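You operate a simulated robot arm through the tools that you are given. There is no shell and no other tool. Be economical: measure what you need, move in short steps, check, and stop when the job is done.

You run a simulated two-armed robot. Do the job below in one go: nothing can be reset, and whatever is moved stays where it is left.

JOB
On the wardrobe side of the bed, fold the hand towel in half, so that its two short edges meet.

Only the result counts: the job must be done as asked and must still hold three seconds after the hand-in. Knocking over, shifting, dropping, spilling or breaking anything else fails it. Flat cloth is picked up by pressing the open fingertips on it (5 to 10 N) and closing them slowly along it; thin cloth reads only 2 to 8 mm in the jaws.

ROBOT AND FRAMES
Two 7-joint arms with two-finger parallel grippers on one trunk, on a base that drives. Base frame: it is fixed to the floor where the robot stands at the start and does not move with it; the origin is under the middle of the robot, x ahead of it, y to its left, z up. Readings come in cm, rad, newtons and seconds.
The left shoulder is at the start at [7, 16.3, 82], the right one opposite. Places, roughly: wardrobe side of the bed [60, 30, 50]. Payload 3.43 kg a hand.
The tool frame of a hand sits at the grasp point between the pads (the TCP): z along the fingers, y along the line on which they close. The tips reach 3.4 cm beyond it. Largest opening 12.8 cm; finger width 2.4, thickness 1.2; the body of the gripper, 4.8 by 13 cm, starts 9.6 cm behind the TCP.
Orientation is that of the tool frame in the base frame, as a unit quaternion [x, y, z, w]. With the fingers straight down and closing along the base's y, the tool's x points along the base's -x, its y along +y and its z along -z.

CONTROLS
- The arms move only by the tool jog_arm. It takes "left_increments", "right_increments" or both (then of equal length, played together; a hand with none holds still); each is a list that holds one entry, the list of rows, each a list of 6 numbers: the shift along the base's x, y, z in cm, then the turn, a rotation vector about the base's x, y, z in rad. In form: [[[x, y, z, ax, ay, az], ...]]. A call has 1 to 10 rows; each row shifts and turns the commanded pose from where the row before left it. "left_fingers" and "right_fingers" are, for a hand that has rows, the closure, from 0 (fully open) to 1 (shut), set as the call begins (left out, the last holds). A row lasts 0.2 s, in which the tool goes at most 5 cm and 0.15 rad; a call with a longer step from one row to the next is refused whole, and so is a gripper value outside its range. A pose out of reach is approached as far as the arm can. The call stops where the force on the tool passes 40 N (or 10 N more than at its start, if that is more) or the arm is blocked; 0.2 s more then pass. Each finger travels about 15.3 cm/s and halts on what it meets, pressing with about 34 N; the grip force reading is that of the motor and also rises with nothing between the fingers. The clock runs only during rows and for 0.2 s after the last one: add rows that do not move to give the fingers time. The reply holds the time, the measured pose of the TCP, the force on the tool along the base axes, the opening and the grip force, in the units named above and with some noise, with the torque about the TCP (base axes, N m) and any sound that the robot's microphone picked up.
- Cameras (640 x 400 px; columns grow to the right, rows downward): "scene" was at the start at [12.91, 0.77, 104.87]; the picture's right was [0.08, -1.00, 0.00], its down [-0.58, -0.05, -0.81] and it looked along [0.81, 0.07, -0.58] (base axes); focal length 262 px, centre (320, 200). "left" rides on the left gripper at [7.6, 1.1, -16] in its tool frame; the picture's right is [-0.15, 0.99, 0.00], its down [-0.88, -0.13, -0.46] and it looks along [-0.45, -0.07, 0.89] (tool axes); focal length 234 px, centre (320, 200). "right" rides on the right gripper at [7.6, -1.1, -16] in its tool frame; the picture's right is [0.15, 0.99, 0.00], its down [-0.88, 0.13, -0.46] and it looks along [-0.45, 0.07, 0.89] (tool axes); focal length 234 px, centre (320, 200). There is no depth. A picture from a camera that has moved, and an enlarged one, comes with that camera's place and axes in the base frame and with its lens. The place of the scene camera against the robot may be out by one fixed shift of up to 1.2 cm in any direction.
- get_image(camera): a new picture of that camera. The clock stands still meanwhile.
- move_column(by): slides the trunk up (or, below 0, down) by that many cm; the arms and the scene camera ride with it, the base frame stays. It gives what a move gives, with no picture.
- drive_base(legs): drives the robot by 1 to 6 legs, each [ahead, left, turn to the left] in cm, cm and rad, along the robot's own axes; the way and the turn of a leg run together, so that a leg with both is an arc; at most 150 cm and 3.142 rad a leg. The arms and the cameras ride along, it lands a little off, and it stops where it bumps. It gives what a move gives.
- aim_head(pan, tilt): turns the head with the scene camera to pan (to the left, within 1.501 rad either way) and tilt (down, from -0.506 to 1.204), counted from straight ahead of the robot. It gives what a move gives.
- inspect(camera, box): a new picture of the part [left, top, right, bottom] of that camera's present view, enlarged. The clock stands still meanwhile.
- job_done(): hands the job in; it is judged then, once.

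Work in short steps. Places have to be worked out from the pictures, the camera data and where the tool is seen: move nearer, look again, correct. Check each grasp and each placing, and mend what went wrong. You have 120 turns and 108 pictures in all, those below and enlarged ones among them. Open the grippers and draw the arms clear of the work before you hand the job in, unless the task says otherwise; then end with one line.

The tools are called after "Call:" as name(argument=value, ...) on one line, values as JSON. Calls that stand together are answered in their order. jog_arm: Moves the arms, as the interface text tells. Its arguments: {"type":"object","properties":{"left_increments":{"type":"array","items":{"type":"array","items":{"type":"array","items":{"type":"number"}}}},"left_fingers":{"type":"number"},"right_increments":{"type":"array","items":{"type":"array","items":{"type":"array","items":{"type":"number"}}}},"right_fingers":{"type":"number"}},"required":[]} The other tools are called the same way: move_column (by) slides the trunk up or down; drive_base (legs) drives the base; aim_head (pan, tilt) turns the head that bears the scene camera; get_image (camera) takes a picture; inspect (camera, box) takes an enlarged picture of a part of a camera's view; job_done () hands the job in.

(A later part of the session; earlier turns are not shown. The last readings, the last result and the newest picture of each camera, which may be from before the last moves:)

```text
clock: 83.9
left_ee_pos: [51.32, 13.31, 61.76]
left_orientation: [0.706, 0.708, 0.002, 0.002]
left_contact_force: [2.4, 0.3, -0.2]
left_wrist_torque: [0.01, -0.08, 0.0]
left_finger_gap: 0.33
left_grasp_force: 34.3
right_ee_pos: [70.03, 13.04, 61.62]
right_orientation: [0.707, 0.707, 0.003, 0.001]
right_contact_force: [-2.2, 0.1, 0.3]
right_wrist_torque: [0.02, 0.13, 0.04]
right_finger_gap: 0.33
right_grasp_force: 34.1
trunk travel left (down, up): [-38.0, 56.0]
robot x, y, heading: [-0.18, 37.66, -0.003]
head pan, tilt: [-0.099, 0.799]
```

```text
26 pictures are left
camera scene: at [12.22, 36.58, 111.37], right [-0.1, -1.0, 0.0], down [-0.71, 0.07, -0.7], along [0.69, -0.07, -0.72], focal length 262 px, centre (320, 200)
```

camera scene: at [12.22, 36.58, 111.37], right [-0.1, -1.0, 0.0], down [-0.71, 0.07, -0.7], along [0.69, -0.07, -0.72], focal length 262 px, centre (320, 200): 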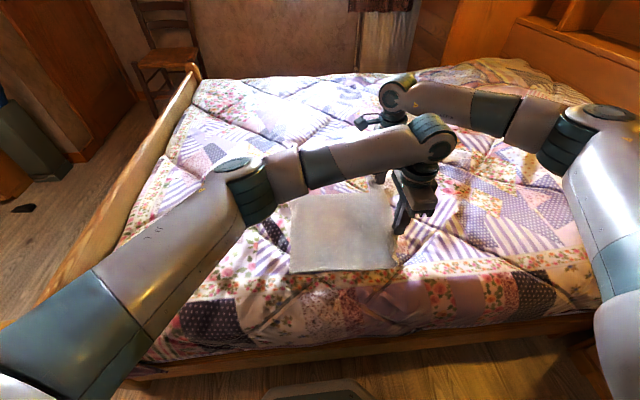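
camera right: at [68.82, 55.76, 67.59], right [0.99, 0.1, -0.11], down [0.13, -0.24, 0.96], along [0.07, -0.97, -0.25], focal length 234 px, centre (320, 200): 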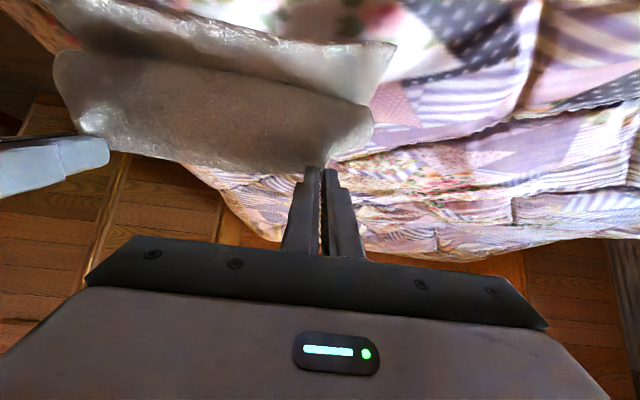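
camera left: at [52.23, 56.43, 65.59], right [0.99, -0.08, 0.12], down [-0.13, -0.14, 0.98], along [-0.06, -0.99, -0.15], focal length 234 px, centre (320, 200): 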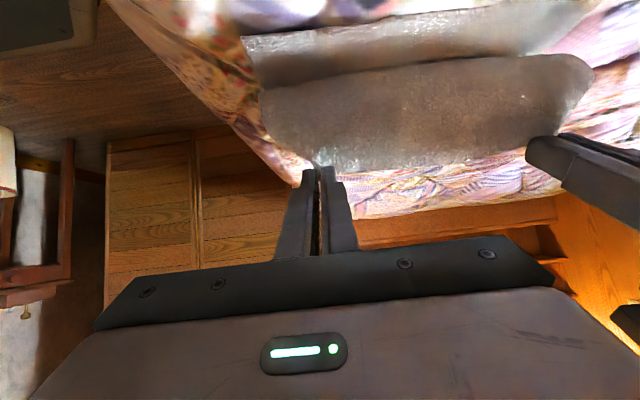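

The towel is reopening nicely. I'll drive 10 cm right with it, lower the edge to the bed and pull it gently flat.

Call:
drive_base(legs=[[0, -5, 0], [0, -5, 0]])

Call:
jog_arm(left_increments=[[[0, -0.3, -1.2, 0, 0, 0], [0, -0.4, -1.2, 0, 0, 0], [0, -0.4, -1.2, 0, 0, 0], [0, -0.4, -1.2, 0, 0, 0], [0, -0.3, -1.2, 0, 0, 0], [0, -0.3, -1.2, 0, 0, 0]]], right_increments=[[[0, -0.3, -1.2, 0, 0, 0], [0, -0.4, -1.2, 0, 0, 0], [0, -0.4, -1.2, 0, 0, 0], [0, -0.4, -1.2, 0, 0, 0], [0, -0.3, -1.2, 0, 0, 0], [0, -0.3, -1.2, 0, 0, 0]]])

Call:
inspect(camera="scene", box=[220, 130, 500, 305])

```text
clock: 85.4
left_ee_pos: [51.34, 3.27, 61.7]
left_orientation: [0.707, 0.708, 0.002, 0.002]
left_contact_force: [3.1, -1.1, -0.4]
left_wrist_torque: [0.05, -0.09, 0.03]
left_finger_gap: 0.31
left_grasp_force: 33.7
right_ee_pos: [69.92, 3.04, 61.71]
right_orientation: [0.707, 0.707, 0.003, 0.002]
right_contact_force: [-2.4, 0.2, -0.4]
right_wrist_torque: [0.04, 0.12, 0.04]
right_finger_gap: 0.31
right_grasp_force: 34.1
trunk travel left (down, up): [-38.0, 56.0]
robot x, y, heading: [0.37, 27.46, 0.0]
head pan, tilt: [-0.099, 0.799]
```

```text
clock: 86.8
left_ee_pos: [51.27, 1.15, 54.47]
left_orientation: [0.706, 0.708, 0.001, 0.003]
left_contact_force: [2.7, 0.0, -0.2]
left_wrist_torque: [-0.01, -0.06, 0.02]
left_finger_gap: 0.33
left_grasp_force: 33.4
right_ee_pos: [69.87, 0.84, 54.58]
right_orientation: [0.708, 0.707, 0.002, 0.003]
right_contact_force: [-2.7, 0.4, 0.4]
right_wrist_torque: [-0.01, 0.1, 0.04]
right_finger_gap: 0.32
right_grasp_force: 33.5
trunk travel left (down, up): [-38.0, 56.0]
robot x, y, heading: [-0.49, 27.6, 0.002]
head pan, tilt: [-0.099, 0.799]
```

```text
2.29 times, centred on (360, 218) of scene
camera zoom: at [12.23, 26.68, 111.38], right [-0.1, -0.99, 0.0], down [-0.71, 0.07, -0.7], along [0.69, -0.07, -0.72], focal length 599 px, centre (229, 160)
```

zoom: 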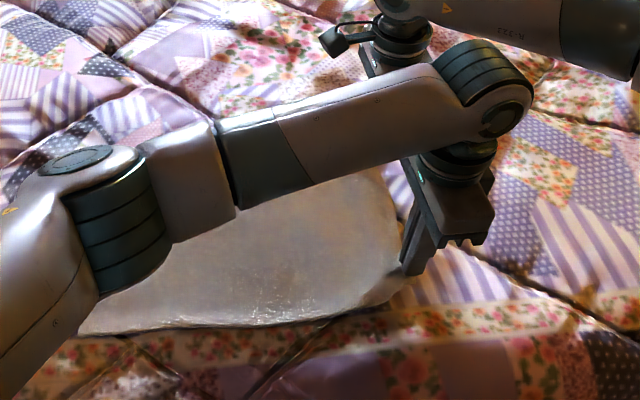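

Nearly flat. I'll pull 0.7 cm further right while touching down, then release and lift away.

Call:
jog_arm(left_increments=[[[0, -0.4, -0.3, 0, 0, 0], [0, -0.3, -0.3, 0, 0, 0], [0, 0, 0, 0, 0, 0]]], right_increments=[[[0, -0.3, -0.3, 0, 0, 0], [0, -0.2, -0.3, 0, 0, 0], [0, 0, 0, 0, 0, 0]]])

Call:
jog_arm(left_increments=[[[0, 0, 0, 0, 0, 0], [0, 0, 0, 0, 0, 0], [0, 0, 0, 0, 0, 0]]], right_increments=[[[0, 0, 0, 0, 0, 0], [0, 0, 0, 0, 0, 0], [0, 0, 0, 0, 0, 0]]], left_fingers=0.7, right_fingers=0.7)

Call:
jog_arm(left_increments=[[[0, 0, 0.5, 0, 0, 0], [0, 0, 1, 0, 0, 0], [0, 0, 2, 0, 0, 0], [0, 0, 4, 0, 0, 0], [0, 0, 4, 0, 0, 0], [0, 0, 4, 0, 0, 0]]], right_increments=[[[0, 0, 0.5, 0, 0, 0], [0, 0, 1, 0, 0, 0], [0, 0, 2, 0, 0, 0], [0, 0, 4, 0, 0, 0], [0, 0, 4, 0, 0, 0], [0, 0, 4, 0, 0, 0]]])

Call:
get_image(camera="left")

```text
clock: 87.6
left_ee_pos: [51.19, 0.55, 53.9]
left_orientation: [0.706, 0.708, 0.001, 0.004]
left_contact_force: [3.1, 0.4, 0.5]
left_wrist_torque: [0.07, -0.08, 0.03]
left_finger_gap: 0.33
left_grasp_force: 33.6
right_ee_pos: [69.89, 0.5, 54.22]
right_orientation: [0.707, 0.707, 0.002, 0.003]
right_contact_force: [-3.0, 3.5, 4.9]
right_wrist_torque: [0.14, 0.08, 0.04]
right_finger_gap: 0.3
right_grasp_force: 34.2
trunk travel left (down, up): [-38.0, 56.0]
robot x, y, heading: [-0.05, 27.27, -0.002]
head pan, tilt: [-0.099, 0.799]
```

```text
clock: 88.4
left_ee_pos: [51.4, 0.42, 53.89]
left_orientation: [0.707, 0.708, 0.001, 0.003]
left_contact_force: [1.6, -0.9, 1.7]
left_wrist_torque: [0.03, 0.05, 0.0]
left_finger_gap: 3.79
left_grasp_force: 0.1
right_ee_pos: [70.01, 0.41, 53.88]
right_orientation: [0.707, 0.707, 0.002, 0.002]
right_contact_force: [0.3, -0.8, -0.2]
right_wrist_torque: [0.01, 0.02, -0.01]
right_finger_gap: 3.85
right_grasp_force: 0.1
trunk travel left (down, up): [-38.0, 56.0]
robot x, y, heading: [-0.26, 27.39, 0.004]
head pan, tilt: [-0.099, 0.799]
```

```text
clock: 89.8
left_ee_pos: [51.11, 0.49, 69.64]
left_orientation: [0.706, 0.708, 0.001, 0.003]
left_contact_force: [-1.0, 0.2, -0.3]
left_wrist_torque: [-0.04, -0.02, 0.0]
left_finger_gap: 3.81
left_grasp_force: 0.0
right_ee_pos: [69.92, 0.44, 69.73]
right_orientation: [0.707, 0.707, 0.002, 0.003]
right_contact_force: [0.5, 1.0, -0.2]
right_wrist_torque: [0.02, 0.0, 0.02]
right_finger_gap: 3.83
right_grasp_force: 0.1
trunk travel left (down, up): [-38.0, 56.0]
robot x, y, heading: [-0.09, 27.4, -0.002]
head pan, tilt: [-0.099, 0.799]
```

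```text
24 pictures are left
camera left: at [52.16, 8.05, 85.48], right [0.99, -0.14, 0.01], down [-0.13, -0.88, 0.46], along [-0.06, -0.45, -0.89], focal length 234 px, centre (320, 200)
```

left: 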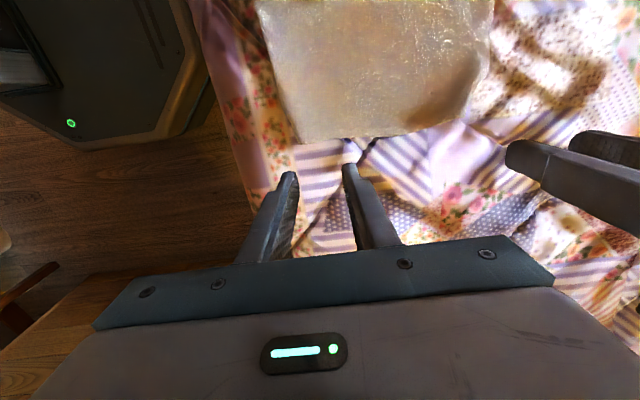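

The towel is flat again, with its right edge at y≈0.2. I'll move both hands over the left short edge at y≈40.6 and look closely.

Call:
jog_arm(left_increments=[[[-0.15, 4, 0, 0, 0, 0], [-0.15, 4, 0, 0, 0, 0], [-0.15, 4, 0, 0, 0, 0], [-0.15, 4, 0, 0, 0, 0], [-0.15, 4, 0, 0, 0, 0], [-0.15, 4, 0, 0, 0, 0], [-0.15, 4, 0, 0, 0, 0], [-0.15, 4, 0, 0, 0, 0], [-0.15, 4, 0, 0, 0, 0], [-0.15, 4, 0, 0, 0, 0]]], right_increments=[[[0.15, 4, 0, 0, 0, 0], [0.15, 4, 0, 0, 0, 0], [0.15, 4, 0, 0, 0, 0], [0.15, 4, 0, 0, 0, 0], [0.15, 4, 0, 0, 0, 0], [0.15, 4, 0, 0, 0, 0], [0.15, 4, 0, 0, 0, 0], [0.15, 4, 0, 0, 0, 0], [0.15, 4, 0, 0, 0, 0], [0.15, 4, 0, 0, 0, 0]]])

Call:
jog_arm(left_increments=[[[0, 0, -2.5, 0, 0, 0], [0, 0, -2.5, 0, 0, 0], [0, 0, -2.5, 0, 0, 0], [0, 0, -2.5, 0, 0, 0], [0, 0, -2.0, 0, 0, 0]]], right_increments=[[[0, 0, -2.5, 0, 0, 0], [0, 0, -2.5, 0, 0, 0], [0, 0, -2.5, 0, 0, 0], [0, 0, -2.5, 0, 0, 0], [0, 0, -2.0, 0, 0, 0]]])

Call:
inspect(camera="left", box=[200, 20, 520, 220])

Call:
inspect(camera="right", box=[140, 20, 460, 220])

```text
clock: 92.0
left_ee_pos: [49.97, 40.67, 69.43]
left_orientation: [0.707, 0.708, 0.0, 0.004]
left_contact_force: [0.1, 0.6, 0.0]
left_wrist_torque: [-0.03, 0.02, -0.01]
left_finger_gap: 3.84
left_grasp_force: 0.1
right_ee_pos: [71.44, 40.61, 69.55]
right_orientation: [0.708, 0.706, 0.0, 0.004]
right_contact_force: [-0.5, 0.4, -0.1]
right_wrist_torque: [-0.02, 0.05, 0.04]
right_finger_gap: 3.85
right_grasp_force: 0.0
trunk travel left (down, up): [-38.0, 56.0]
robot x, y, heading: [0.29, 27.38, -0.002]
head pan, tilt: [-0.099, 0.799]
```

```text
clock: 93.2
left_ee_pos: [49.91, 40.54, 57.4]
left_orientation: [0.706, 0.709, 0.001, 0.002]
left_contact_force: [1.0, 0.6, 0.4]
left_wrist_torque: [0.0, 0.03, 0.0]
left_finger_gap: 3.83
left_grasp_force: 0.0
right_ee_pos: [71.47, 40.41, 57.53]
right_orientation: [0.707, 0.707, 0.002, 0.003]
right_contact_force: [0.7, -0.1, 0.0]
right_wrist_torque: [0.02, -0.02, 0.01]
right_finger_gap: 3.84
right_grasp_force: 0.1
trunk travel left (down, up): [-38.0, 56.0]
robot x, y, heading: [-0.04, 27.46, 0.001]
head pan, tilt: [-0.099, 0.799]
```

```text
2.00 times, centred on (360, 120) of left
camera zoom: at [50.86, 48.11, 73.33], right [0.99, -0.14, 0.01], down [-0.13, -0.88, 0.46], along [-0.06, -0.45, -0.89], focal length 468 px, centre (240, 360)
```

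zoom: 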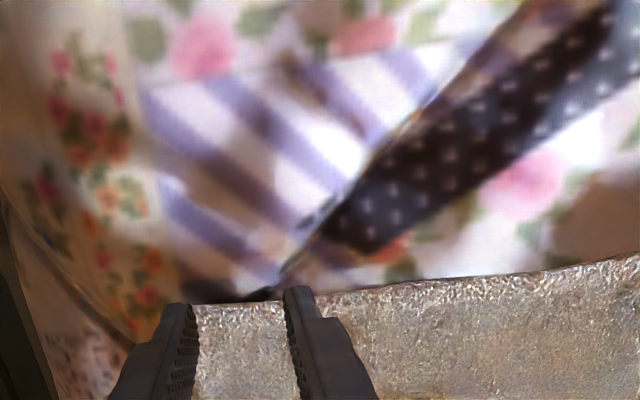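

```text
2.00 times, centred on (300, 120) of right
camera zoom: at [70.23, 47.97, 73.45], right [0.99, 0.15, 0.01], down [0.13, -0.88, 0.46], along [0.07, -0.45, -0.89], focal length 468 px, centre (360, 360)
```

zoom: 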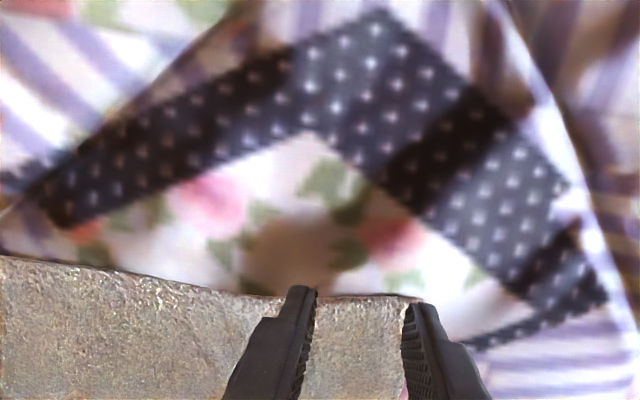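

The left edge is at y≈39.6 (near end) and 40.0 (far end), with corners at x≈47.4 and 74.7. I'll shift inward and lower to just above contact.

Call:
jog_arm(left_increments=[[[1.2, -1.0, 0, 0, 0, 0], [0, 0, -1, 0, 0, 0], [0, 0, -1, 0, 0, 0], [0, 0, -0.6, 0, 0, 0], [0, 0, -0.4, 0, 0, 0]]], right_increments=[[[-0.8, -0.5, 0, 0, 0, 0], [0, 0, -1, 0, 0, 0], [0, 0, -1, 0, 0, 0], [0, 0, -0.6, 0, 0, 0], [0, 0, -0.5, 0, 0, 0]]])

Call:
inspect(camera="left", box=[220, 80, 460, 230])

Call:
inspect(camera="right", box=[180, 80, 420, 230])

```text
clock: 94.4
left_ee_pos: [50.85, 39.49, 54.42]
left_orientation: [0.706, 0.708, 0.0, 0.003]
left_contact_force: [0.4, -0.3, 0.0]
left_wrist_torque: [-0.02, -0.01, 0.01]
left_finger_gap: 3.82
left_grasp_force: 0.0
right_ee_pos: [70.65, 40.02, 54.38]
right_orientation: [0.708, 0.707, 0.001, 0.003]
right_contact_force: [-0.7, -0.3, 0.3]
right_wrist_torque: [0.0, 0.05, 0.01]
right_finger_gap: 3.85
right_grasp_force: 0.0
trunk travel left (down, up): [-38.0, 56.0]
robot x, y, heading: [0.19, 27.63, -0.0]
head pan, tilt: [-0.099, 0.799]
```

```text
2.67 times, centred on (340, 155) of left
camera zoom: at [51.99, 47.11, 70.33], right [0.99, -0.14, 0.01], down [-0.13, -0.88, 0.46], along [-0.06, -0.45, -0.89], focal length 624 px, centre (267, 320)
```

zoom: 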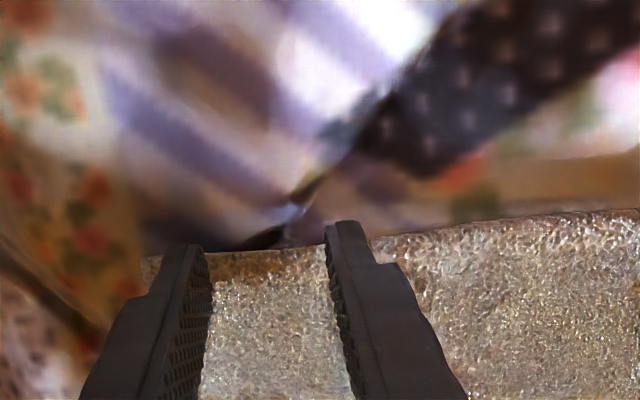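

```text
2.67 times, centred on (300, 155) of right
camera zoom: at [69.41, 47.52, 70.42], right [0.99, 0.15, 0.01], down [0.13, -0.88, 0.46], along [0.07, -0.45, -0.89], focal length 624 px, centre (373, 320)
```

zoom: 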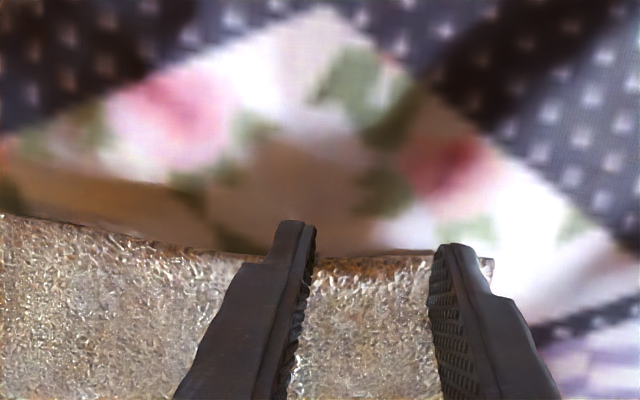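

Overlaps are about 1.3 cm (left) and 1.0 cm (right). I'll nudge the right hand and press lightly.

Call:
jog_arm(left_increments=[[[0, 0, -0.2, 0, 0, 0], [0, 0, -0.2, 0, 0, 0], [0, 0, -0.2, 0, 0, 0]]], right_increments=[[[-0.2, -0.3, -0.1, 0, 0, 0], [0, 0, -0.2, 0, 0, 0], [0, 0, -0.2, 0, 0, 0]]])

```text
clock: 95.2
left_ee_pos: [50.95, 39.48, 53.94]
left_orientation: [0.707, 0.708, 0.001, 0.004]
left_contact_force: [0.0, 0.5, 1.3]
left_wrist_torque: [-0.01, 0.0, -0.01]
left_finger_gap: 3.83
left_grasp_force: 0.0
right_ee_pos: [70.42, 39.6, 53.93]
right_orientation: [0.707, 0.707, 0.002, 0.002]
right_contact_force: [-0.6, -0.8, 1.1]
right_wrist_torque: [0.0, -0.03, 0.0]
right_finger_gap: 3.86
right_grasp_force: 0.0
trunk travel left (down, up): [-38.0, 56.0]
robot x, y, heading: [-0.23, 27.34, 0.002]
head pan, tilt: [-0.099, 0.799]
```

Contact is just starting, so I'll lower 0.2 cm more.

Call:
jog_arm(left_increments=[[[0, 0, -0.15, 0, 0, 0], [0, 0, -0.1, 0, 0, 0]]], right_increments=[[[0, 0, -0.15, 0, 0, 0], [0, 0, -0.1, 0, 0, 0]]])

```text
clock: 95.8
left_ee_pos: [50.93, 39.57, 53.71]
left_orientation: [0.706, 0.708, 0.001, 0.004]
left_contact_force: [-1.1, 1.9, 9.5]
left_wrist_torque: [-0.01, 0.11, 0.04]
left_finger_gap: 3.81
left_grasp_force: 0.0
right_ee_pos: [70.39, 39.66, 53.75]
right_orientation: [0.707, 0.707, 0.002, 0.003]
right_contact_force: [2.6, 0.5, 4.3]
right_wrist_torque: [-0.03, -0.07, 0.04]
right_finger_gap: 3.82
right_grasp_force: 0.0
trunk travel left (down, up): [-38.0, 56.0]
robot x, y, heading: [-0.16, 27.24, -0.001]
head pan, tilt: [-0.099, 0.799]
```

Forces are 9.5 N and 4.3 N. I'll press the right slightly more and close both in slow steps.

Call:
jog_arm(left_increments=[[[0, 0, 0, 0, 0, 0], [0, 0, 0, 0, 0, 0]]], right_increments=[[[0, 0, -0.06, 0, 0, 0], [0, 0, 0, 0, 0, 0]]], left_fingers=0.75, right_fingers=0.75)

Call:
jog_arm(left_increments=[[[0, 0, 0, 0, 0, 0], [0, 0, 0, 0, 0, 0]]], right_increments=[[[0, 0, 0, 0, 0, 0], [0, 0, 0, 0, 0, 0]]], left_fingers=0.81, right_fingers=0.81)

Call:
jog_arm(left_increments=[[[0, 0, 0, 0, 0, 0], [0, 0, 0, 0, 0, 0]]], right_increments=[[[0, 0, 0, 0, 0, 0], [0, 0, 0, 0, 0, 0]]], left_fingers=0.88, right_fingers=0.88)

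Call:
jog_arm(left_increments=[[[0, 0, 0, 0, 0, 0], [0, 0, 0, 0, 0, 0], [0, 0, 0, 0, 0, 0]]], right_increments=[[[0, 0, 0, 0, 0, 0], [0, 0, 0, 0, 0, 0], [0, 0, 0, 0, 0, 0]]], left_fingers=1.0, right_fingers=1.0)

Call:
jog_arm(left_increments=[[[0, 0, 1, 0, 0, 0], [0, 0, 1, 0, 0, 0], [0, -0.2, 1, 0, 0, 0], [0, -0.2, 1, 0, 0, 0]]], right_increments=[[[0, 0, 1, 0, 0, 0], [0, 0, 1, 0, 0, 0], [0, -0.2, 1, 0, 0, 0], [0, -0.2, 1, 0, 0, 0]]])

Call:
get_image(camera="left")

```text
clock: 96.4
left_ee_pos: [50.82, 39.51, 53.65]
left_orientation: [0.707, 0.708, 0.002, 0.004]
left_contact_force: [4.1, -0.5, 10.5]
left_wrist_torque: [-0.09, -0.1, 0.02]
left_finger_gap: 3.02
left_grasp_force: 0.1
right_ee_pos: [70.31, 39.58, 53.77]
right_orientation: [0.708, 0.707, 0.003, 0.003]
right_contact_force: [-2.0, 0.5, 8.6]
right_wrist_torque: [-0.06, 0.03, -0.01]
right_finger_gap: 3.06
right_grasp_force: 0.0
trunk travel left (down, up): [-38.0, 56.0]
robot x, y, heading: [-0.18, 27.67, -0.006]
head pan, tilt: [-0.099, 0.799]
```

```text
clock: 97.0
left_ee_pos: [50.82, 39.65, 53.56]
left_orientation: [0.707, 0.708, 0.001, 0.004]
left_contact_force: [1.3, -2.1, 11.8]
left_wrist_torque: [-0.09, -0.02, 0.03]
left_finger_gap: 2.17
left_grasp_force: 0.1
right_ee_pos: [70.37, 39.61, 53.73]
right_orientation: [0.707, 0.707, 0.002, 0.004]
right_contact_force: [0.4, 2.0, 9.5]
right_wrist_torque: [-0.02, 0.01, -0.01]
right_finger_gap: 2.26
right_grasp_force: 0.0
trunk travel left (down, up): [-38.0, 56.0]
robot x, y, heading: [0.13, 27.26, 0.005]
head pan, tilt: [-0.099, 0.799]
```

```text
clock: 97.6
left_ee_pos: [50.9, 39.44, 53.71]
left_orientation: [0.707, 0.708, 0.002, 0.004]
left_contact_force: [2.8, -1.1, 10.6]
left_wrist_torque: [-0.09, -0.02, 0.05]
left_finger_gap: 1.41
left_grasp_force: 0.0
right_ee_pos: [70.28, 39.61, 53.63]
right_orientation: [0.707, 0.707, 0.002, 0.004]
right_contact_force: [-1.8, 1.0, 9.6]
right_wrist_torque: [-0.07, 0.09, -0.04]
right_finger_gap: 1.38
right_grasp_force: 0.0
trunk travel left (down, up): [-38.0, 56.0]
robot x, y, heading: [0.02, 27.25, 0.004]
head pan, tilt: [-0.099, 0.799]
```

```text
clock: 98.4
left_ee_pos: [50.97, 39.59, 53.72]
left_orientation: [0.706, 0.708, 0.002, 0.004]
left_contact_force: [11.3, 0.8, 8.3]
left_wrist_torque: [-0.07, -0.39, 0.11]
left_finger_gap: 0.35
left_grasp_force: 34.4
right_ee_pos: [70.23, 39.67, 53.62]
right_orientation: [0.707, 0.707, 0.002, 0.003]
right_contact_force: [-11.9, -3.3, 12.4]
right_wrist_torque: [-0.2, 0.41, -0.11]
right_finger_gap: 0.33
right_grasp_force: 33.8
trunk travel left (down, up): [-38.0, 56.0]
robot x, y, heading: [0.4, 27.73, 0.002]
head pan, tilt: [-0.099, 0.799]
```

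```text
clock: 99.4
left_ee_pos: [50.86, 39.09, 57.65]
left_orientation: [0.706, 0.709, 0.0, 0.003]
left_contact_force: [11.0, -0.3, 0.0]
left_wrist_torque: [-0.02, -0.37, 0.11]
left_finger_gap: 0.36
left_grasp_force: 34.5
right_ee_pos: [70.44, 39.3, 57.48]
right_orientation: [0.707, 0.707, 0.001, 0.002]
right_contact_force: [-12.1, -0.3, -0.5]
right_wrist_torque: [0.01, 0.37, -0.12]
right_finger_gap: 0.33
right_grasp_force: 33.9
trunk travel left (down, up): [-38.0, 56.0]
robot x, y, heading: [0.16, 27.35, 0.008]
head pan, tilt: [-0.099, 0.799]
```

```text
19 pictures are left
camera left: at [51.94, 46.73, 73.52], right [0.99, -0.14, 0.01], down [-0.13, -0.88, 0.46], along [-0.06, -0.45, -0.89], focal length 234 px, centre (320, 200)
```

left: 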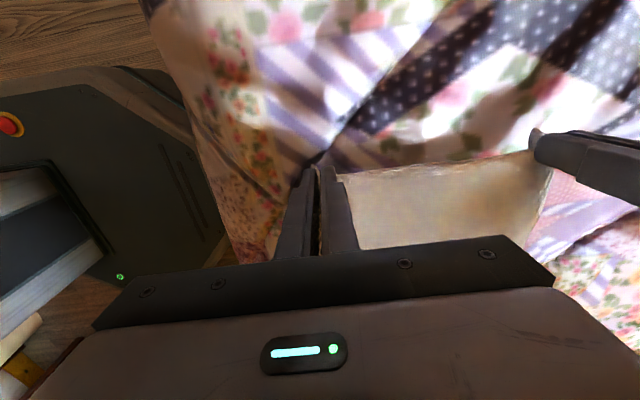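

Both jaws have the edge (0.35 cm), though the cloth is stretched between the hands. I'll let them come together by 1 cm while lifting along the arc to the right, progressively tilting the palms right.

Call:
jog_arm(left_increments=[[[0.15, -1.26, 1.44, 0.1, 0, 0], [0.15, -1.26, 1.44, 0.1, 0, 0], [0.15, -1.26, 1.44, 0.1, 0, 0], [0, -1.26, 1.44, 0.1, 0, 0], [0, -1.26, 1.44, 0.1, 0, 0], [0, -1.8, 0.9, 0.1, 0, 0], [0, -1.8, 0.9, 0.1, 0, 0], [0, -1.8, 0.9, 0.1, 0, 0], [0, -1.8, 0.9, 0.1, 0, 0], [0, -1.8, 0.9, 0.1, 0, 0]]], right_increments=[[[-0.15, -1.28, 1.46, 0.1, 0, 0], [-0.15, -1.28, 1.46, 0.1, 0, 0], [-0.15, -1.28, 1.46, 0.1, 0, 0], [0, -1.28, 1.46, 0.1, 0, 0], [0, -1.28, 1.46, 0.1, 0, 0], [0, -1.8, 0.9, 0.1, 0, 0], [0, -1.8, 0.9, 0.1, 0, 0], [0, -1.8, 0.9, 0.1, 0, 0], [0, -1.8, 0.9, 0.1, 0, 0], [0, -1.8, 0.9, 0.1, 0, 0]]])

Call:
get_image(camera="scene")

```text
clock: 101.6
left_ee_pos: [51.42, 23.84, 69.34]
left_orientation: [0.621, 0.621, 0.341, -0.337]
left_contact_force: [1.4, -0.5, -0.2]
left_wrist_torque: [0.0, 0.0, -0.01]
left_finger_gap: 0.31
left_grasp_force: 34.0
right_ee_pos: [70.06, 23.71, 69.47]
right_orientation: [0.622, 0.619, 0.341, -0.337]
right_contact_force: [-1.5, -0.1, -0.2]
right_wrist_torque: [-0.01, -0.02, 0.03]
right_finger_gap: 0.34
right_grasp_force: 33.5
trunk travel left (down, up): [-38.0, 56.0]
robot x, y, heading: [-0.02, 27.6, 0.003]
head pan, tilt: [-0.099, 0.799]
```

```text
18 pictures are left
camera scene: at [12.19, 26.58, 111.38], right [-0.1, -0.99, 0.0], down [-0.71, 0.07, -0.7], along [0.69, -0.07, -0.72], focal length 262 px, centre (320, 200)
```

scene: 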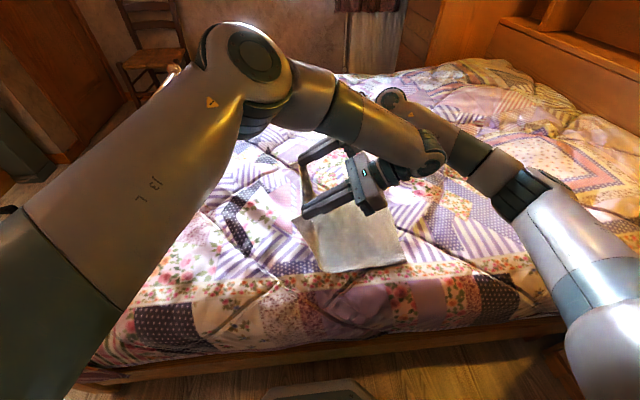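

Excellent: the tilt toward the right works and the upright cloth is clean, with the fold at y≈20–23. I'll finish the tilt while driving right, so the base carries the hands over the top of the arc.

Call:
jog_arm(left_increments=[[[0, -0.3, 0.5, 0.13, 0, 0], [0, -0.3, 0.5, 0.13, 0, 0], [0, -0.3, 0.4, 0.1, 0, 0]]], right_increments=[[[0, -0.3, 0.5, 0.13, 0, 0], [0, -0.3, 0.5, 0.13, 0, 0], [0, -0.3, 0.4, 0.1, 0, 0]]])

Call:
drive_base(legs=[[0, -3.2, 0], [0, -3.2, 0]])

Call:
jog_arm(left_increments=[[[0, 0, -0.3, 0.07, 0, 0], [0, 0, -0.4, 0.07, 0, 0]]], right_increments=[[[0, 0, -0.3, 0.07, 0, 0], [0, 0, -0.4, 0.07, 0, 0]]])

Call:
drive_base(legs=[[0, -3.2, 0], [0, -3.2, 0]])

Call:
get_image(camera="scene")

```text
clock: 102.4
left_ee_pos: [50.74, 32.79, 70.85]
left_orientation: [0.557, 0.559, 0.442, -0.426]
left_contact_force: [23.2, -12.3, -0.1]
left_wrist_torque: [-0.27, -0.4, -0.92]
left_finger_gap: 0.33
left_grasp_force: 34.1
left hand out of reach, approached as far as the arm can: row 1, 2, 3
right_ee_pos: [69.01, 23.87, 70.62]
right_orientation: [0.55, 0.561, 0.431, -0.445]
right_contact_force: [-22.6, 13.1, -1.3]
right_wrist_torque: [0.17, 0.4, 0.78]
right_finger_gap: 0.34
right_grasp_force: 33.8
trunk travel left (down, up): [-38.0, 56.0]
robot x, y, heading: [0.07, 27.43, 0.003]
head pan, tilt: [-0.099, 0.799]
stopped in row 3 (right hand): the force on the tool passed its limit (the readings are from after the stop); the commanded pose is now the measured one
```

```text
clock: 103.6
left_ee_pos: [50.5, 26.31, 70.81]
left_orientation: [0.558, 0.557, 0.443, -0.427]
left_contact_force: [32.8, -17.6, -0.6]
left_wrist_torque: [-0.32, -0.59, -1.23]
left_finger_gap: 0.36
left_grasp_force: 34.0
right_ee_pos: [69.24, 17.11, 70.6]
right_orientation: [0.551, 0.559, 0.433, -0.443]
right_contact_force: [-32.7, 16.4, -0.9]
right_wrist_torque: [0.3, 0.55, 1.02]
right_finger_gap: 0.38
right_grasp_force: 34.2
trunk travel left (down, up): [-38.0, 56.0]
robot x, y, heading: [-0.04, 21.05, 0.007]
head pan, tilt: [-0.099, 0.799]
```

```text
clock: 104.2
left_ee_pos: [50.7, 29.41, 70.59]
left_orientation: [0.538, 0.537, 0.473, -0.446]
left_contact_force: [12.1, -8.3, 0.2]
left_wrist_torque: [-0.13, -0.16, -0.5]
left_finger_gap: 0.32
left_grasp_force: 34.0
left hand out of reach, approached as far as the arm can: row 1, 2
right_ee_pos: [68.46, 17.95, 69.95]
right_orientation: [0.522, 0.542, 0.454, -0.477]
right_contact_force: [-11.6, 7.9, -0.5]
right_wrist_torque: [-0.01, 0.06, 0.45]
right_finger_gap: 0.22
right_grasp_force: 33.9
trunk travel left (down, up): [-38.0, 56.0]
robot x, y, heading: [-0.21, 21.03, -0.002]
head pan, tilt: [-0.099, 0.799]
stopped in row 2 (left hand): the force on the tool passed its limit (the readings are from after the stop); the commanded pose is now the measured one
```

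```text
clock: 105.5
left_ee_pos: [50.71, 22.76, 70.52]
left_orientation: [0.538, 0.536, 0.473, -0.447]
left_contact_force: [15.3, -11.0, 0.1]
left_wrist_torque: [-0.17, -0.26, -0.64]
left_finger_gap: 0.34
left_grasp_force: 34.2
right_ee_pos: [68.57, 11.36, 69.99]
right_orientation: [0.524, 0.542, 0.454, -0.475]
right_contact_force: [-15.6, 11.6, -1.1]
right_wrist_torque: [0.05, 0.05, 0.54]
right_finger_gap: 0.25
right_grasp_force: 34.0
trunk travel left (down, up): [-38.0, 56.0]
robot x, y, heading: [-0.14, 14.89, 0.001]
head pan, tilt: [-0.099, 0.799]
```

```text
17 pictures are left
camera scene: at [12.22, 13.76, 111.37], right [-0.1, -0.99, 0.0], down [-0.71, 0.07, -0.7], along [0.69, -0.07, -0.72], focal length 262 px, centre (320, 200)
```

scene: 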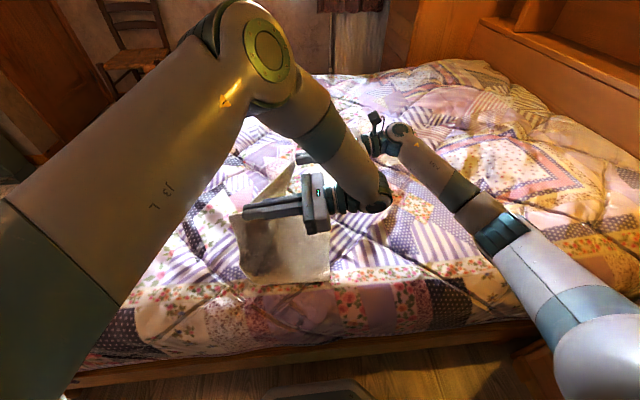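

The left arm ran out of reach mid-tilt and the hands drifted out of line (left y 22.8, right 11.4). The left needs to sit further left relative to the base, so I'll bring the right hand back level with it to relieve the cloth.

Call:
jog_arm(right_increments=[[[0.1, 1.4, 0.05, 0, 0, 0], [0.1, 1.4, 0.05, 0, 0, 0], [0.1, 1.4, 0.05, 0, 0, 0], [0.1, 1.4, 0.05, 0, 0, 0], [0.1, 1.4, 0.05, 0, 0, 0], [0.1, 1.4, 0.05, 0, 0, 0], [0.1, 1.4, 0.05, 0, 0, 0], [0.1, 1.4, 0.05, 0, 0, 0]]])

Call:
get_image(camera="right")

Call:
get_image(camera="left")

```text
clock: 107.2
left_ee_pos: [50.65, 22.9, 70.5]
left_orientation: [0.538, 0.537, 0.472, -0.447]
left_contact_force: [0.3, -0.2, -0.1]
left_wrist_torque: [0.0, -0.01, -0.01]
left_finger_gap: 0.33
left_grasp_force: 33.9
right_ee_pos: [69.37, 22.59, 70.48]
right_orientation: [0.524, 0.542, 0.454, -0.476]
right_contact_force: [-0.3, -0.6, 0.1]
right_wrist_torque: [0.01, 0.01, 0.01]
right_finger_gap: 0.2
right_grasp_force: 34.3
trunk travel left (down, up): [-38.0, 56.0]
robot x, y, heading: [-0.0, 14.96, -0.001]
head pan, tilt: [-0.099, 0.799]
```

```text
16 pictures are left
camera right: at [68.95, 7.68, 80.21], right [0.99, 0.06, 0.14], down [0.15, -0.57, -0.81], along [0.03, 0.82, -0.57], focal length 234 px, centre (320, 200)
```

right: 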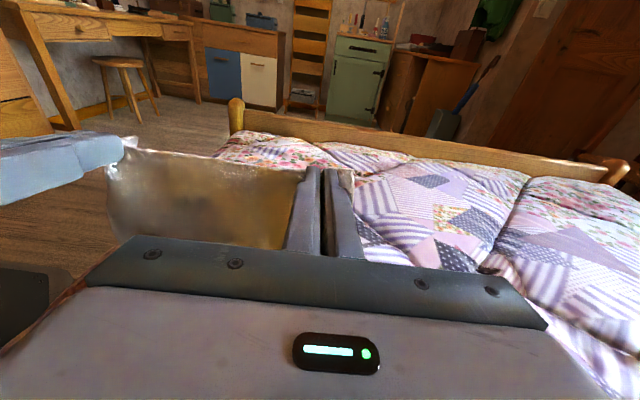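

```text
15 pictures are left
camera left: at [51.15, 8.24, 80.47], right [0.99, -0.05, -0.12], down [-0.12, -0.58, -0.8], along [-0.03, 0.81, -0.58], focal length 234 px, centre (320, 200)
```

left: 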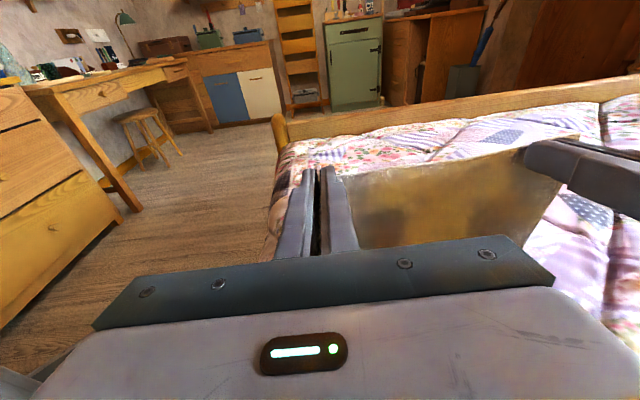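

Both hands are level again at y≈22.8, both still hold the edge, and tension is gone. With the hands fixed relative to the base, I'll carry them over the arc with the drive, lowering in small steps.

Call:
drive_base(legs=[[0, -3, 0], [0, -3, 0]])

Call:
jog_arm(left_increments=[[[0, 0, -0.3, 0, 0, 0], [0, 0, -0.3, 0, 0, 0]]], right_increments=[[[0, 0, -0.3, 0, 0, 0], [0, 0, -0.3, 0, 0, 0]]])

Call:
drive_base(legs=[[0, -3, 0], [0, -3, 0]])

Call:
get_image(camera="scene")

```text
clock: 108.5
left_ee_pos: [50.66, 16.84, 70.51]
left_orientation: [0.538, 0.536, 0.473, -0.447]
left_contact_force: [0.8, -0.8, 0.5]
left_wrist_torque: [-0.02, -0.01, -0.02]
left_finger_gap: 0.31
left_grasp_force: 33.7
right_ee_pos: [69.4, 16.47, 70.47]
right_orientation: [0.524, 0.541, 0.454, -0.475]
right_contact_force: [-1.1, -0.2, 0.2]
right_wrist_torque: [0.01, 0.0, 0.0]
right_finger_gap: 0.2
right_grasp_force: 34.1
trunk travel left (down, up): [-38.0, 56.0]
robot x, y, heading: [-0.14, 8.66, -0.003]
head pan, tilt: [-0.099, 0.799]
```

```text
clock: 109.1
left_ee_pos: [50.61, 17.03, 69.88]
left_orientation: [0.538, 0.537, 0.472, -0.447]
left_contact_force: [0.5, -0.1, -0.2]
left_wrist_torque: [-0.03, -0.01, 0.01]
left_finger_gap: 0.33
left_grasp_force: 34.1
right_ee_pos: [69.45, 16.47, 69.79]
right_orientation: [0.523, 0.542, 0.454, -0.476]
right_contact_force: [-0.5, -0.1, 0.6]
right_wrist_torque: [0.0, -0.03, 0.05]
right_finger_gap: 0.21
right_grasp_force: 34.0
trunk travel left (down, up): [-38.0, 56.0]
robot x, y, heading: [0.22, 8.9, -0.002]
head pan, tilt: [-0.099, 0.799]
```

```text
clock: 110.4
left_ee_pos: [50.6, 10.93, 69.93]
left_orientation: [0.538, 0.537, 0.472, -0.447]
left_contact_force: [1.3, -1.0, -0.6]
left_wrist_torque: [-0.03, 0.0, -0.01]
left_finger_gap: 0.32
left_grasp_force: 34.0
right_ee_pos: [69.5, 10.38, 69.78]
right_orientation: [0.525, 0.542, 0.454, -0.475]
right_contact_force: [0.4, 0.3, -0.6]
right_wrist_torque: [0.04, 0.0, 0.03]
right_finger_gap: 0.16
right_grasp_force: 33.6
trunk travel left (down, up): [-38.0, 56.0]
robot x, y, heading: [-0.2, 2.75, 0.002]
head pan, tilt: [-0.099, 0.799]
```

```text
14 pictures are left
camera scene: at [12.21, 1.77, 111.37], right [-0.1, -0.99, 0.0], down [-0.71, 0.07, -0.7], along [0.69, -0.07, -0.72], focal length 262 px, centre (320, 200)
```

scene: 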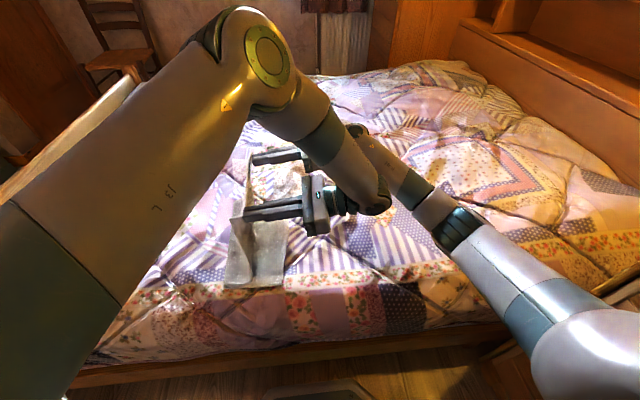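

The flat layer's right edge now seems nearer y≈7, so it was dragged when the hands drifted apart. I'll zoom in to measure it before laying down.

Call:
inspect(camera="scene", box=[190, 130, 350, 310])

```text
2.22 times, centred on (270, 220) of scene
camera zoom: at [12.21, 1.77, 111.37], right [-0.1, -0.99, 0.0], down [-0.71, 0.07, -0.7], along [0.69, -0.07, -0.72], focal length 583 px, centre (431, 156)
```

zoom: 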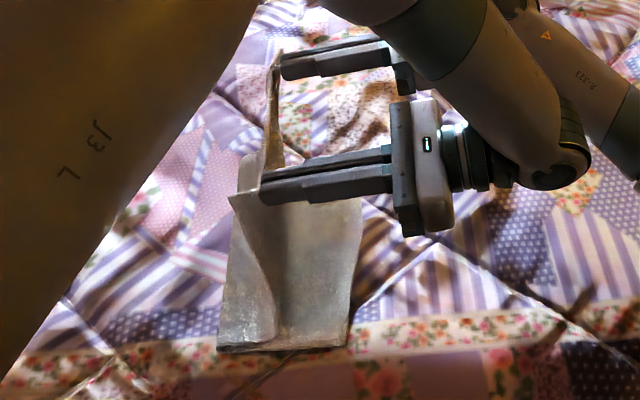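

The lower right edge runs from about (43, 8) to (70, 5), slightly rotated. The flat layer is only ~15 cm long, so the bend is too far right. I'll carry the edge back left about 17 cm so more of the lower layer lies down, offset the hands to match the slant, and remeasure.

Call:
jog_arm(left_increments=[[[0, 0.4, -1, 0, 0, 0], [0, 0.4, -1, 0, 0, 0]]], right_increments=[[[0, -0.4, -1, 0, 0, 0], [0, -0.3, -1, 0, 0, 0]]])

Call:
drive_base(legs=[[0, 6, 0], [0, 6, 0], [0, 6, 0]])

Call:
get_image(camera="scene")

```text
clock: 111.0
left_ee_pos: [50.63, 11.75, 67.95]
left_orientation: [0.538, 0.537, 0.472, -0.447]
left_contact_force: [0.8, -0.2, -0.4]
left_wrist_torque: [0.0, 0.02, -0.04]
left_finger_gap: 0.31
left_grasp_force: 34.0
right_ee_pos: [69.39, 9.65, 67.81]
right_orientation: [0.524, 0.542, 0.454, -0.475]
right_contact_force: [-0.8, 0.0, -1.2]
right_wrist_torque: [-0.03, 0.02, 0.05]
right_finger_gap: 0.2
right_grasp_force: 33.7
trunk travel left (down, up): [-38.0, 56.0]
robot x, y, heading: [-0.03, 2.67, 0.0]
head pan, tilt: [-0.099, 0.799]
```

```text
clock: 113.1
left_ee_pos: [50.65, 29.75, 67.87]
left_orientation: [0.539, 0.537, 0.472, -0.446]
left_contact_force: [1.5, 1.4, 0.5]
left_wrist_torque: [-0.01, 0.0, -0.02]
left_finger_gap: 0.3
left_grasp_force: 34.4
right_ee_pos: [69.51, 27.68, 67.87]
right_orientation: [0.525, 0.541, 0.454, -0.474]
right_contact_force: [-0.7, 0.8, -1.3]
right_wrist_torque: [0.0, 0.03, 0.02]
right_finger_gap: 0.18
right_grasp_force: 34.0
trunk travel left (down, up): [-38.0, 56.0]
robot x, y, heading: [-0.01, 20.51, -0.003]
head pan, tilt: [-0.099, 0.799]
```

```text
12 pictures are left
camera scene: at [12.22, 19.97, 111.38], right [-0.1, -0.99, 0.0], down [-0.71, 0.07, -0.7], along [0.69, -0.07, -0.72], focal length 262 px, centre (320, 200)
```

scene: 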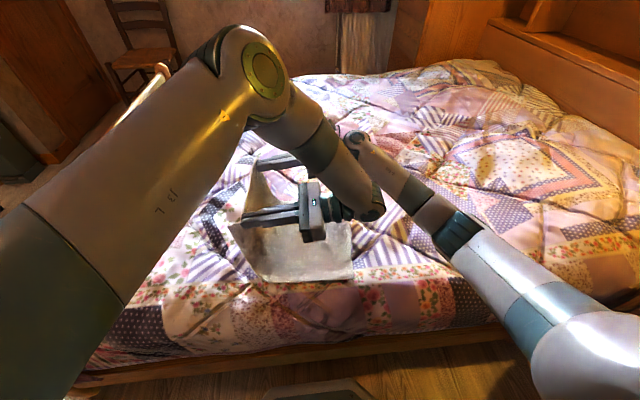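

Now the lower layer lies flat to y≈30 at the near side and the lengths add up (≈39.5 cm). Half is ≈19.8, so the fold should fall at y≈26–27.5. I'll carry the edge over on an 18 cm radius about (26, 50) using small drives and lowering steps.

Call:
jog_arm(left_increments=[[[0, 0.2, 0.5, 0, 0, 0], [0, 0.2, 0.5, 0, 0, 0]]], right_increments=[[[0, -0.2, 0.5, 0, 0, 0], [0, -0.2, 0.5, 0, 0, 0]]])

Call:
drive_base(legs=[[0, -4.5, 0], [0, -4.5, 0], [0, -3.5, 0]])

Call:
jog_arm(left_increments=[[[0, 0, -0.8, 0, 0, 0], [0, 0, -0.7, 0, 0, 0]]], right_increments=[[[0, 0, -0.8, 0, 0, 0], [0, 0, -0.7, 0, 0, 0]]])

Call:
drive_base(legs=[[0, -2.5, 0]])

Call:
jog_arm(left_increments=[[[0, 0, -1, 0, 0, 0], [0, 0, -1, 0, 0, 0]]], right_increments=[[[0, 0, -1, 0, 0, 0], [0, 0, -1, 0, 0, 0]]])

Call:
drive_base(legs=[[0, -2.5, 0]])

Call:
get_image(camera="scene")

```text
clock: 113.7
left_ee_pos: [50.67, 30.1, 68.83]
left_orientation: [0.539, 0.536, 0.473, -0.446]
left_contact_force: [1.5, 0.2, -0.4]
left_wrist_torque: [-0.02, -0.02, -0.03]
left_finger_gap: 0.3
left_grasp_force: 34.2
right_ee_pos: [69.5, 27.35, 68.88]
right_orientation: [0.524, 0.541, 0.454, -0.475]
right_contact_force: [-1.0, -0.1, -0.8]
right_wrist_torque: [0.0, 0.01, 0.02]
right_finger_gap: 0.18
right_grasp_force: 33.6
trunk travel left (down, up): [-38.0, 56.0]
robot x, y, heading: [0.18, 20.36, -0.006]
head pan, tilt: [-0.099, 0.799]
```

```text
clock: 115.6
left_ee_pos: [50.61, 17.56, 68.95]
left_orientation: [0.538, 0.536, 0.473, -0.447]
left_contact_force: [0.5, -0.9, 0.0]
left_wrist_torque: [0.0, 0.03, -0.01]
left_finger_gap: 0.33
left_grasp_force: 34.3
right_ee_pos: [69.4, 14.73, 68.75]
right_orientation: [0.525, 0.54, 0.456, -0.474]
right_contact_force: [-0.5, 0.6, 0.1]
right_wrist_torque: [0.02, -0.02, 0.0]
right_finger_gap: 0.2
right_grasp_force: 33.9
trunk travel left (down, up): [-38.0, 56.0]
robot x, y, heading: [0.11, 8.31, -0.004]
head pan, tilt: [-0.099, 0.799]
```

```text
clock: 116.2
left_ee_pos: [50.62, 17.54, 67.38]
left_orientation: [0.539, 0.535, 0.473, -0.447]
left_contact_force: [1.4, 0.5, 0.1]
left_wrist_torque: [-0.02, -0.02, -0.04]
left_finger_gap: 0.32
left_grasp_force: 33.8
right_ee_pos: [69.52, 14.86, 67.38]
right_orientation: [0.525, 0.542, 0.454, -0.474]
right_contact_force: [-0.6, 0.7, 0.2]
right_wrist_torque: [-0.03, 0.03, 0.03]
right_finger_gap: 0.21
right_grasp_force: 33.9
trunk travel left (down, up): [-38.0, 56.0]
robot x, y, heading: [-0.04, 8.19, 0.003]
head pan, tilt: [-0.099, 0.799]
```

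```text
clock: 117.0
left_ee_pos: [50.51, 14.91, 67.4]
left_orientation: [0.538, 0.537, 0.472, -0.447]
left_contact_force: [0.4, -0.9, -0.3]
left_wrist_torque: [0.04, 0.02, -0.02]
left_finger_gap: 0.3
left_grasp_force: 33.9
right_ee_pos: [69.49, 12.2, 67.34]
right_orientation: [0.524, 0.542, 0.454, -0.475]
right_contact_force: [-1.1, 0.9, -0.5]
right_wrist_torque: [0.0, -0.03, 0.03]
right_finger_gap: 0.17
right_grasp_force: 33.8
trunk travel left (down, up): [-38.0, 56.0]
robot x, y, heading: [-0.06, 5.66, -0.002]
head pan, tilt: [-0.099, 0.799]
```

```text
clock: 117.6
left_ee_pos: [50.59, 15.09, 65.32]
left_orientation: [0.538, 0.537, 0.472, -0.447]
left_contact_force: [0.8, 0.4, 0.0]
left_wrist_torque: [0.0, -0.03, -0.02]
left_finger_gap: 0.31
left_grasp_force: 34.3
right_ee_pos: [69.53, 12.28, 65.24]
right_orientation: [0.525, 0.541, 0.455, -0.474]
right_contact_force: [-0.7, 0.8, 0.4]
right_wrist_torque: [-0.01, 0.0, -0.01]
right_finger_gap: 0.2
right_grasp_force: 34.0
trunk travel left (down, up): [-38.0, 56.0]
robot x, y, heading: [-0.06, 5.8, -0.002]
head pan, tilt: [-0.099, 0.799]
```

```text
clock: 118.4
left_ee_pos: [50.53, 12.4, 65.4]
left_orientation: [0.539, 0.535, 0.473, -0.446]
left_contact_force: [0.9, 0.0, 0.0]
left_wrist_torque: [-0.02, 0.04, 0.0]
left_finger_gap: 0.33
left_grasp_force: 34.2
right_ee_pos: [69.36, 9.76, 65.35]
right_orientation: [0.525, 0.541, 0.455, -0.475]
right_contact_force: [-0.8, 0.4, -1.0]
right_wrist_torque: [0.03, 0.01, 0.02]
right_finger_gap: 0.19
right_grasp_force: 33.9
trunk travel left (down, up): [-38.0, 56.0]
robot x, y, heading: [-0.25, 2.95, -0.004]
head pan, tilt: [-0.099, 0.799]
```

```text
11 pictures are left
camera scene: at [12.19, 2.29, 111.37], right [-0.1, -0.99, 0.0], down [-0.71, 0.07, -0.7], along [0.69, -0.07, -0.72], focal length 262 px, centre (320, 200)
```

scene: 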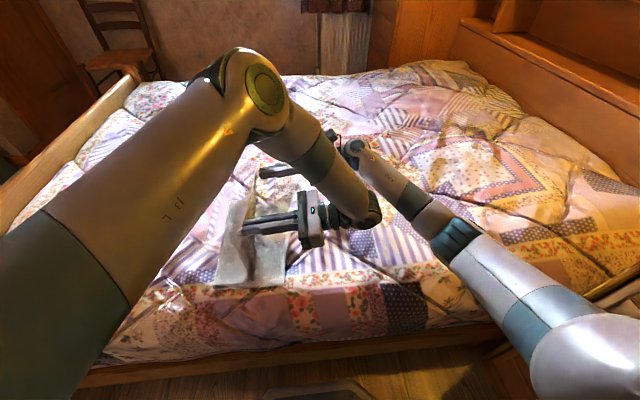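

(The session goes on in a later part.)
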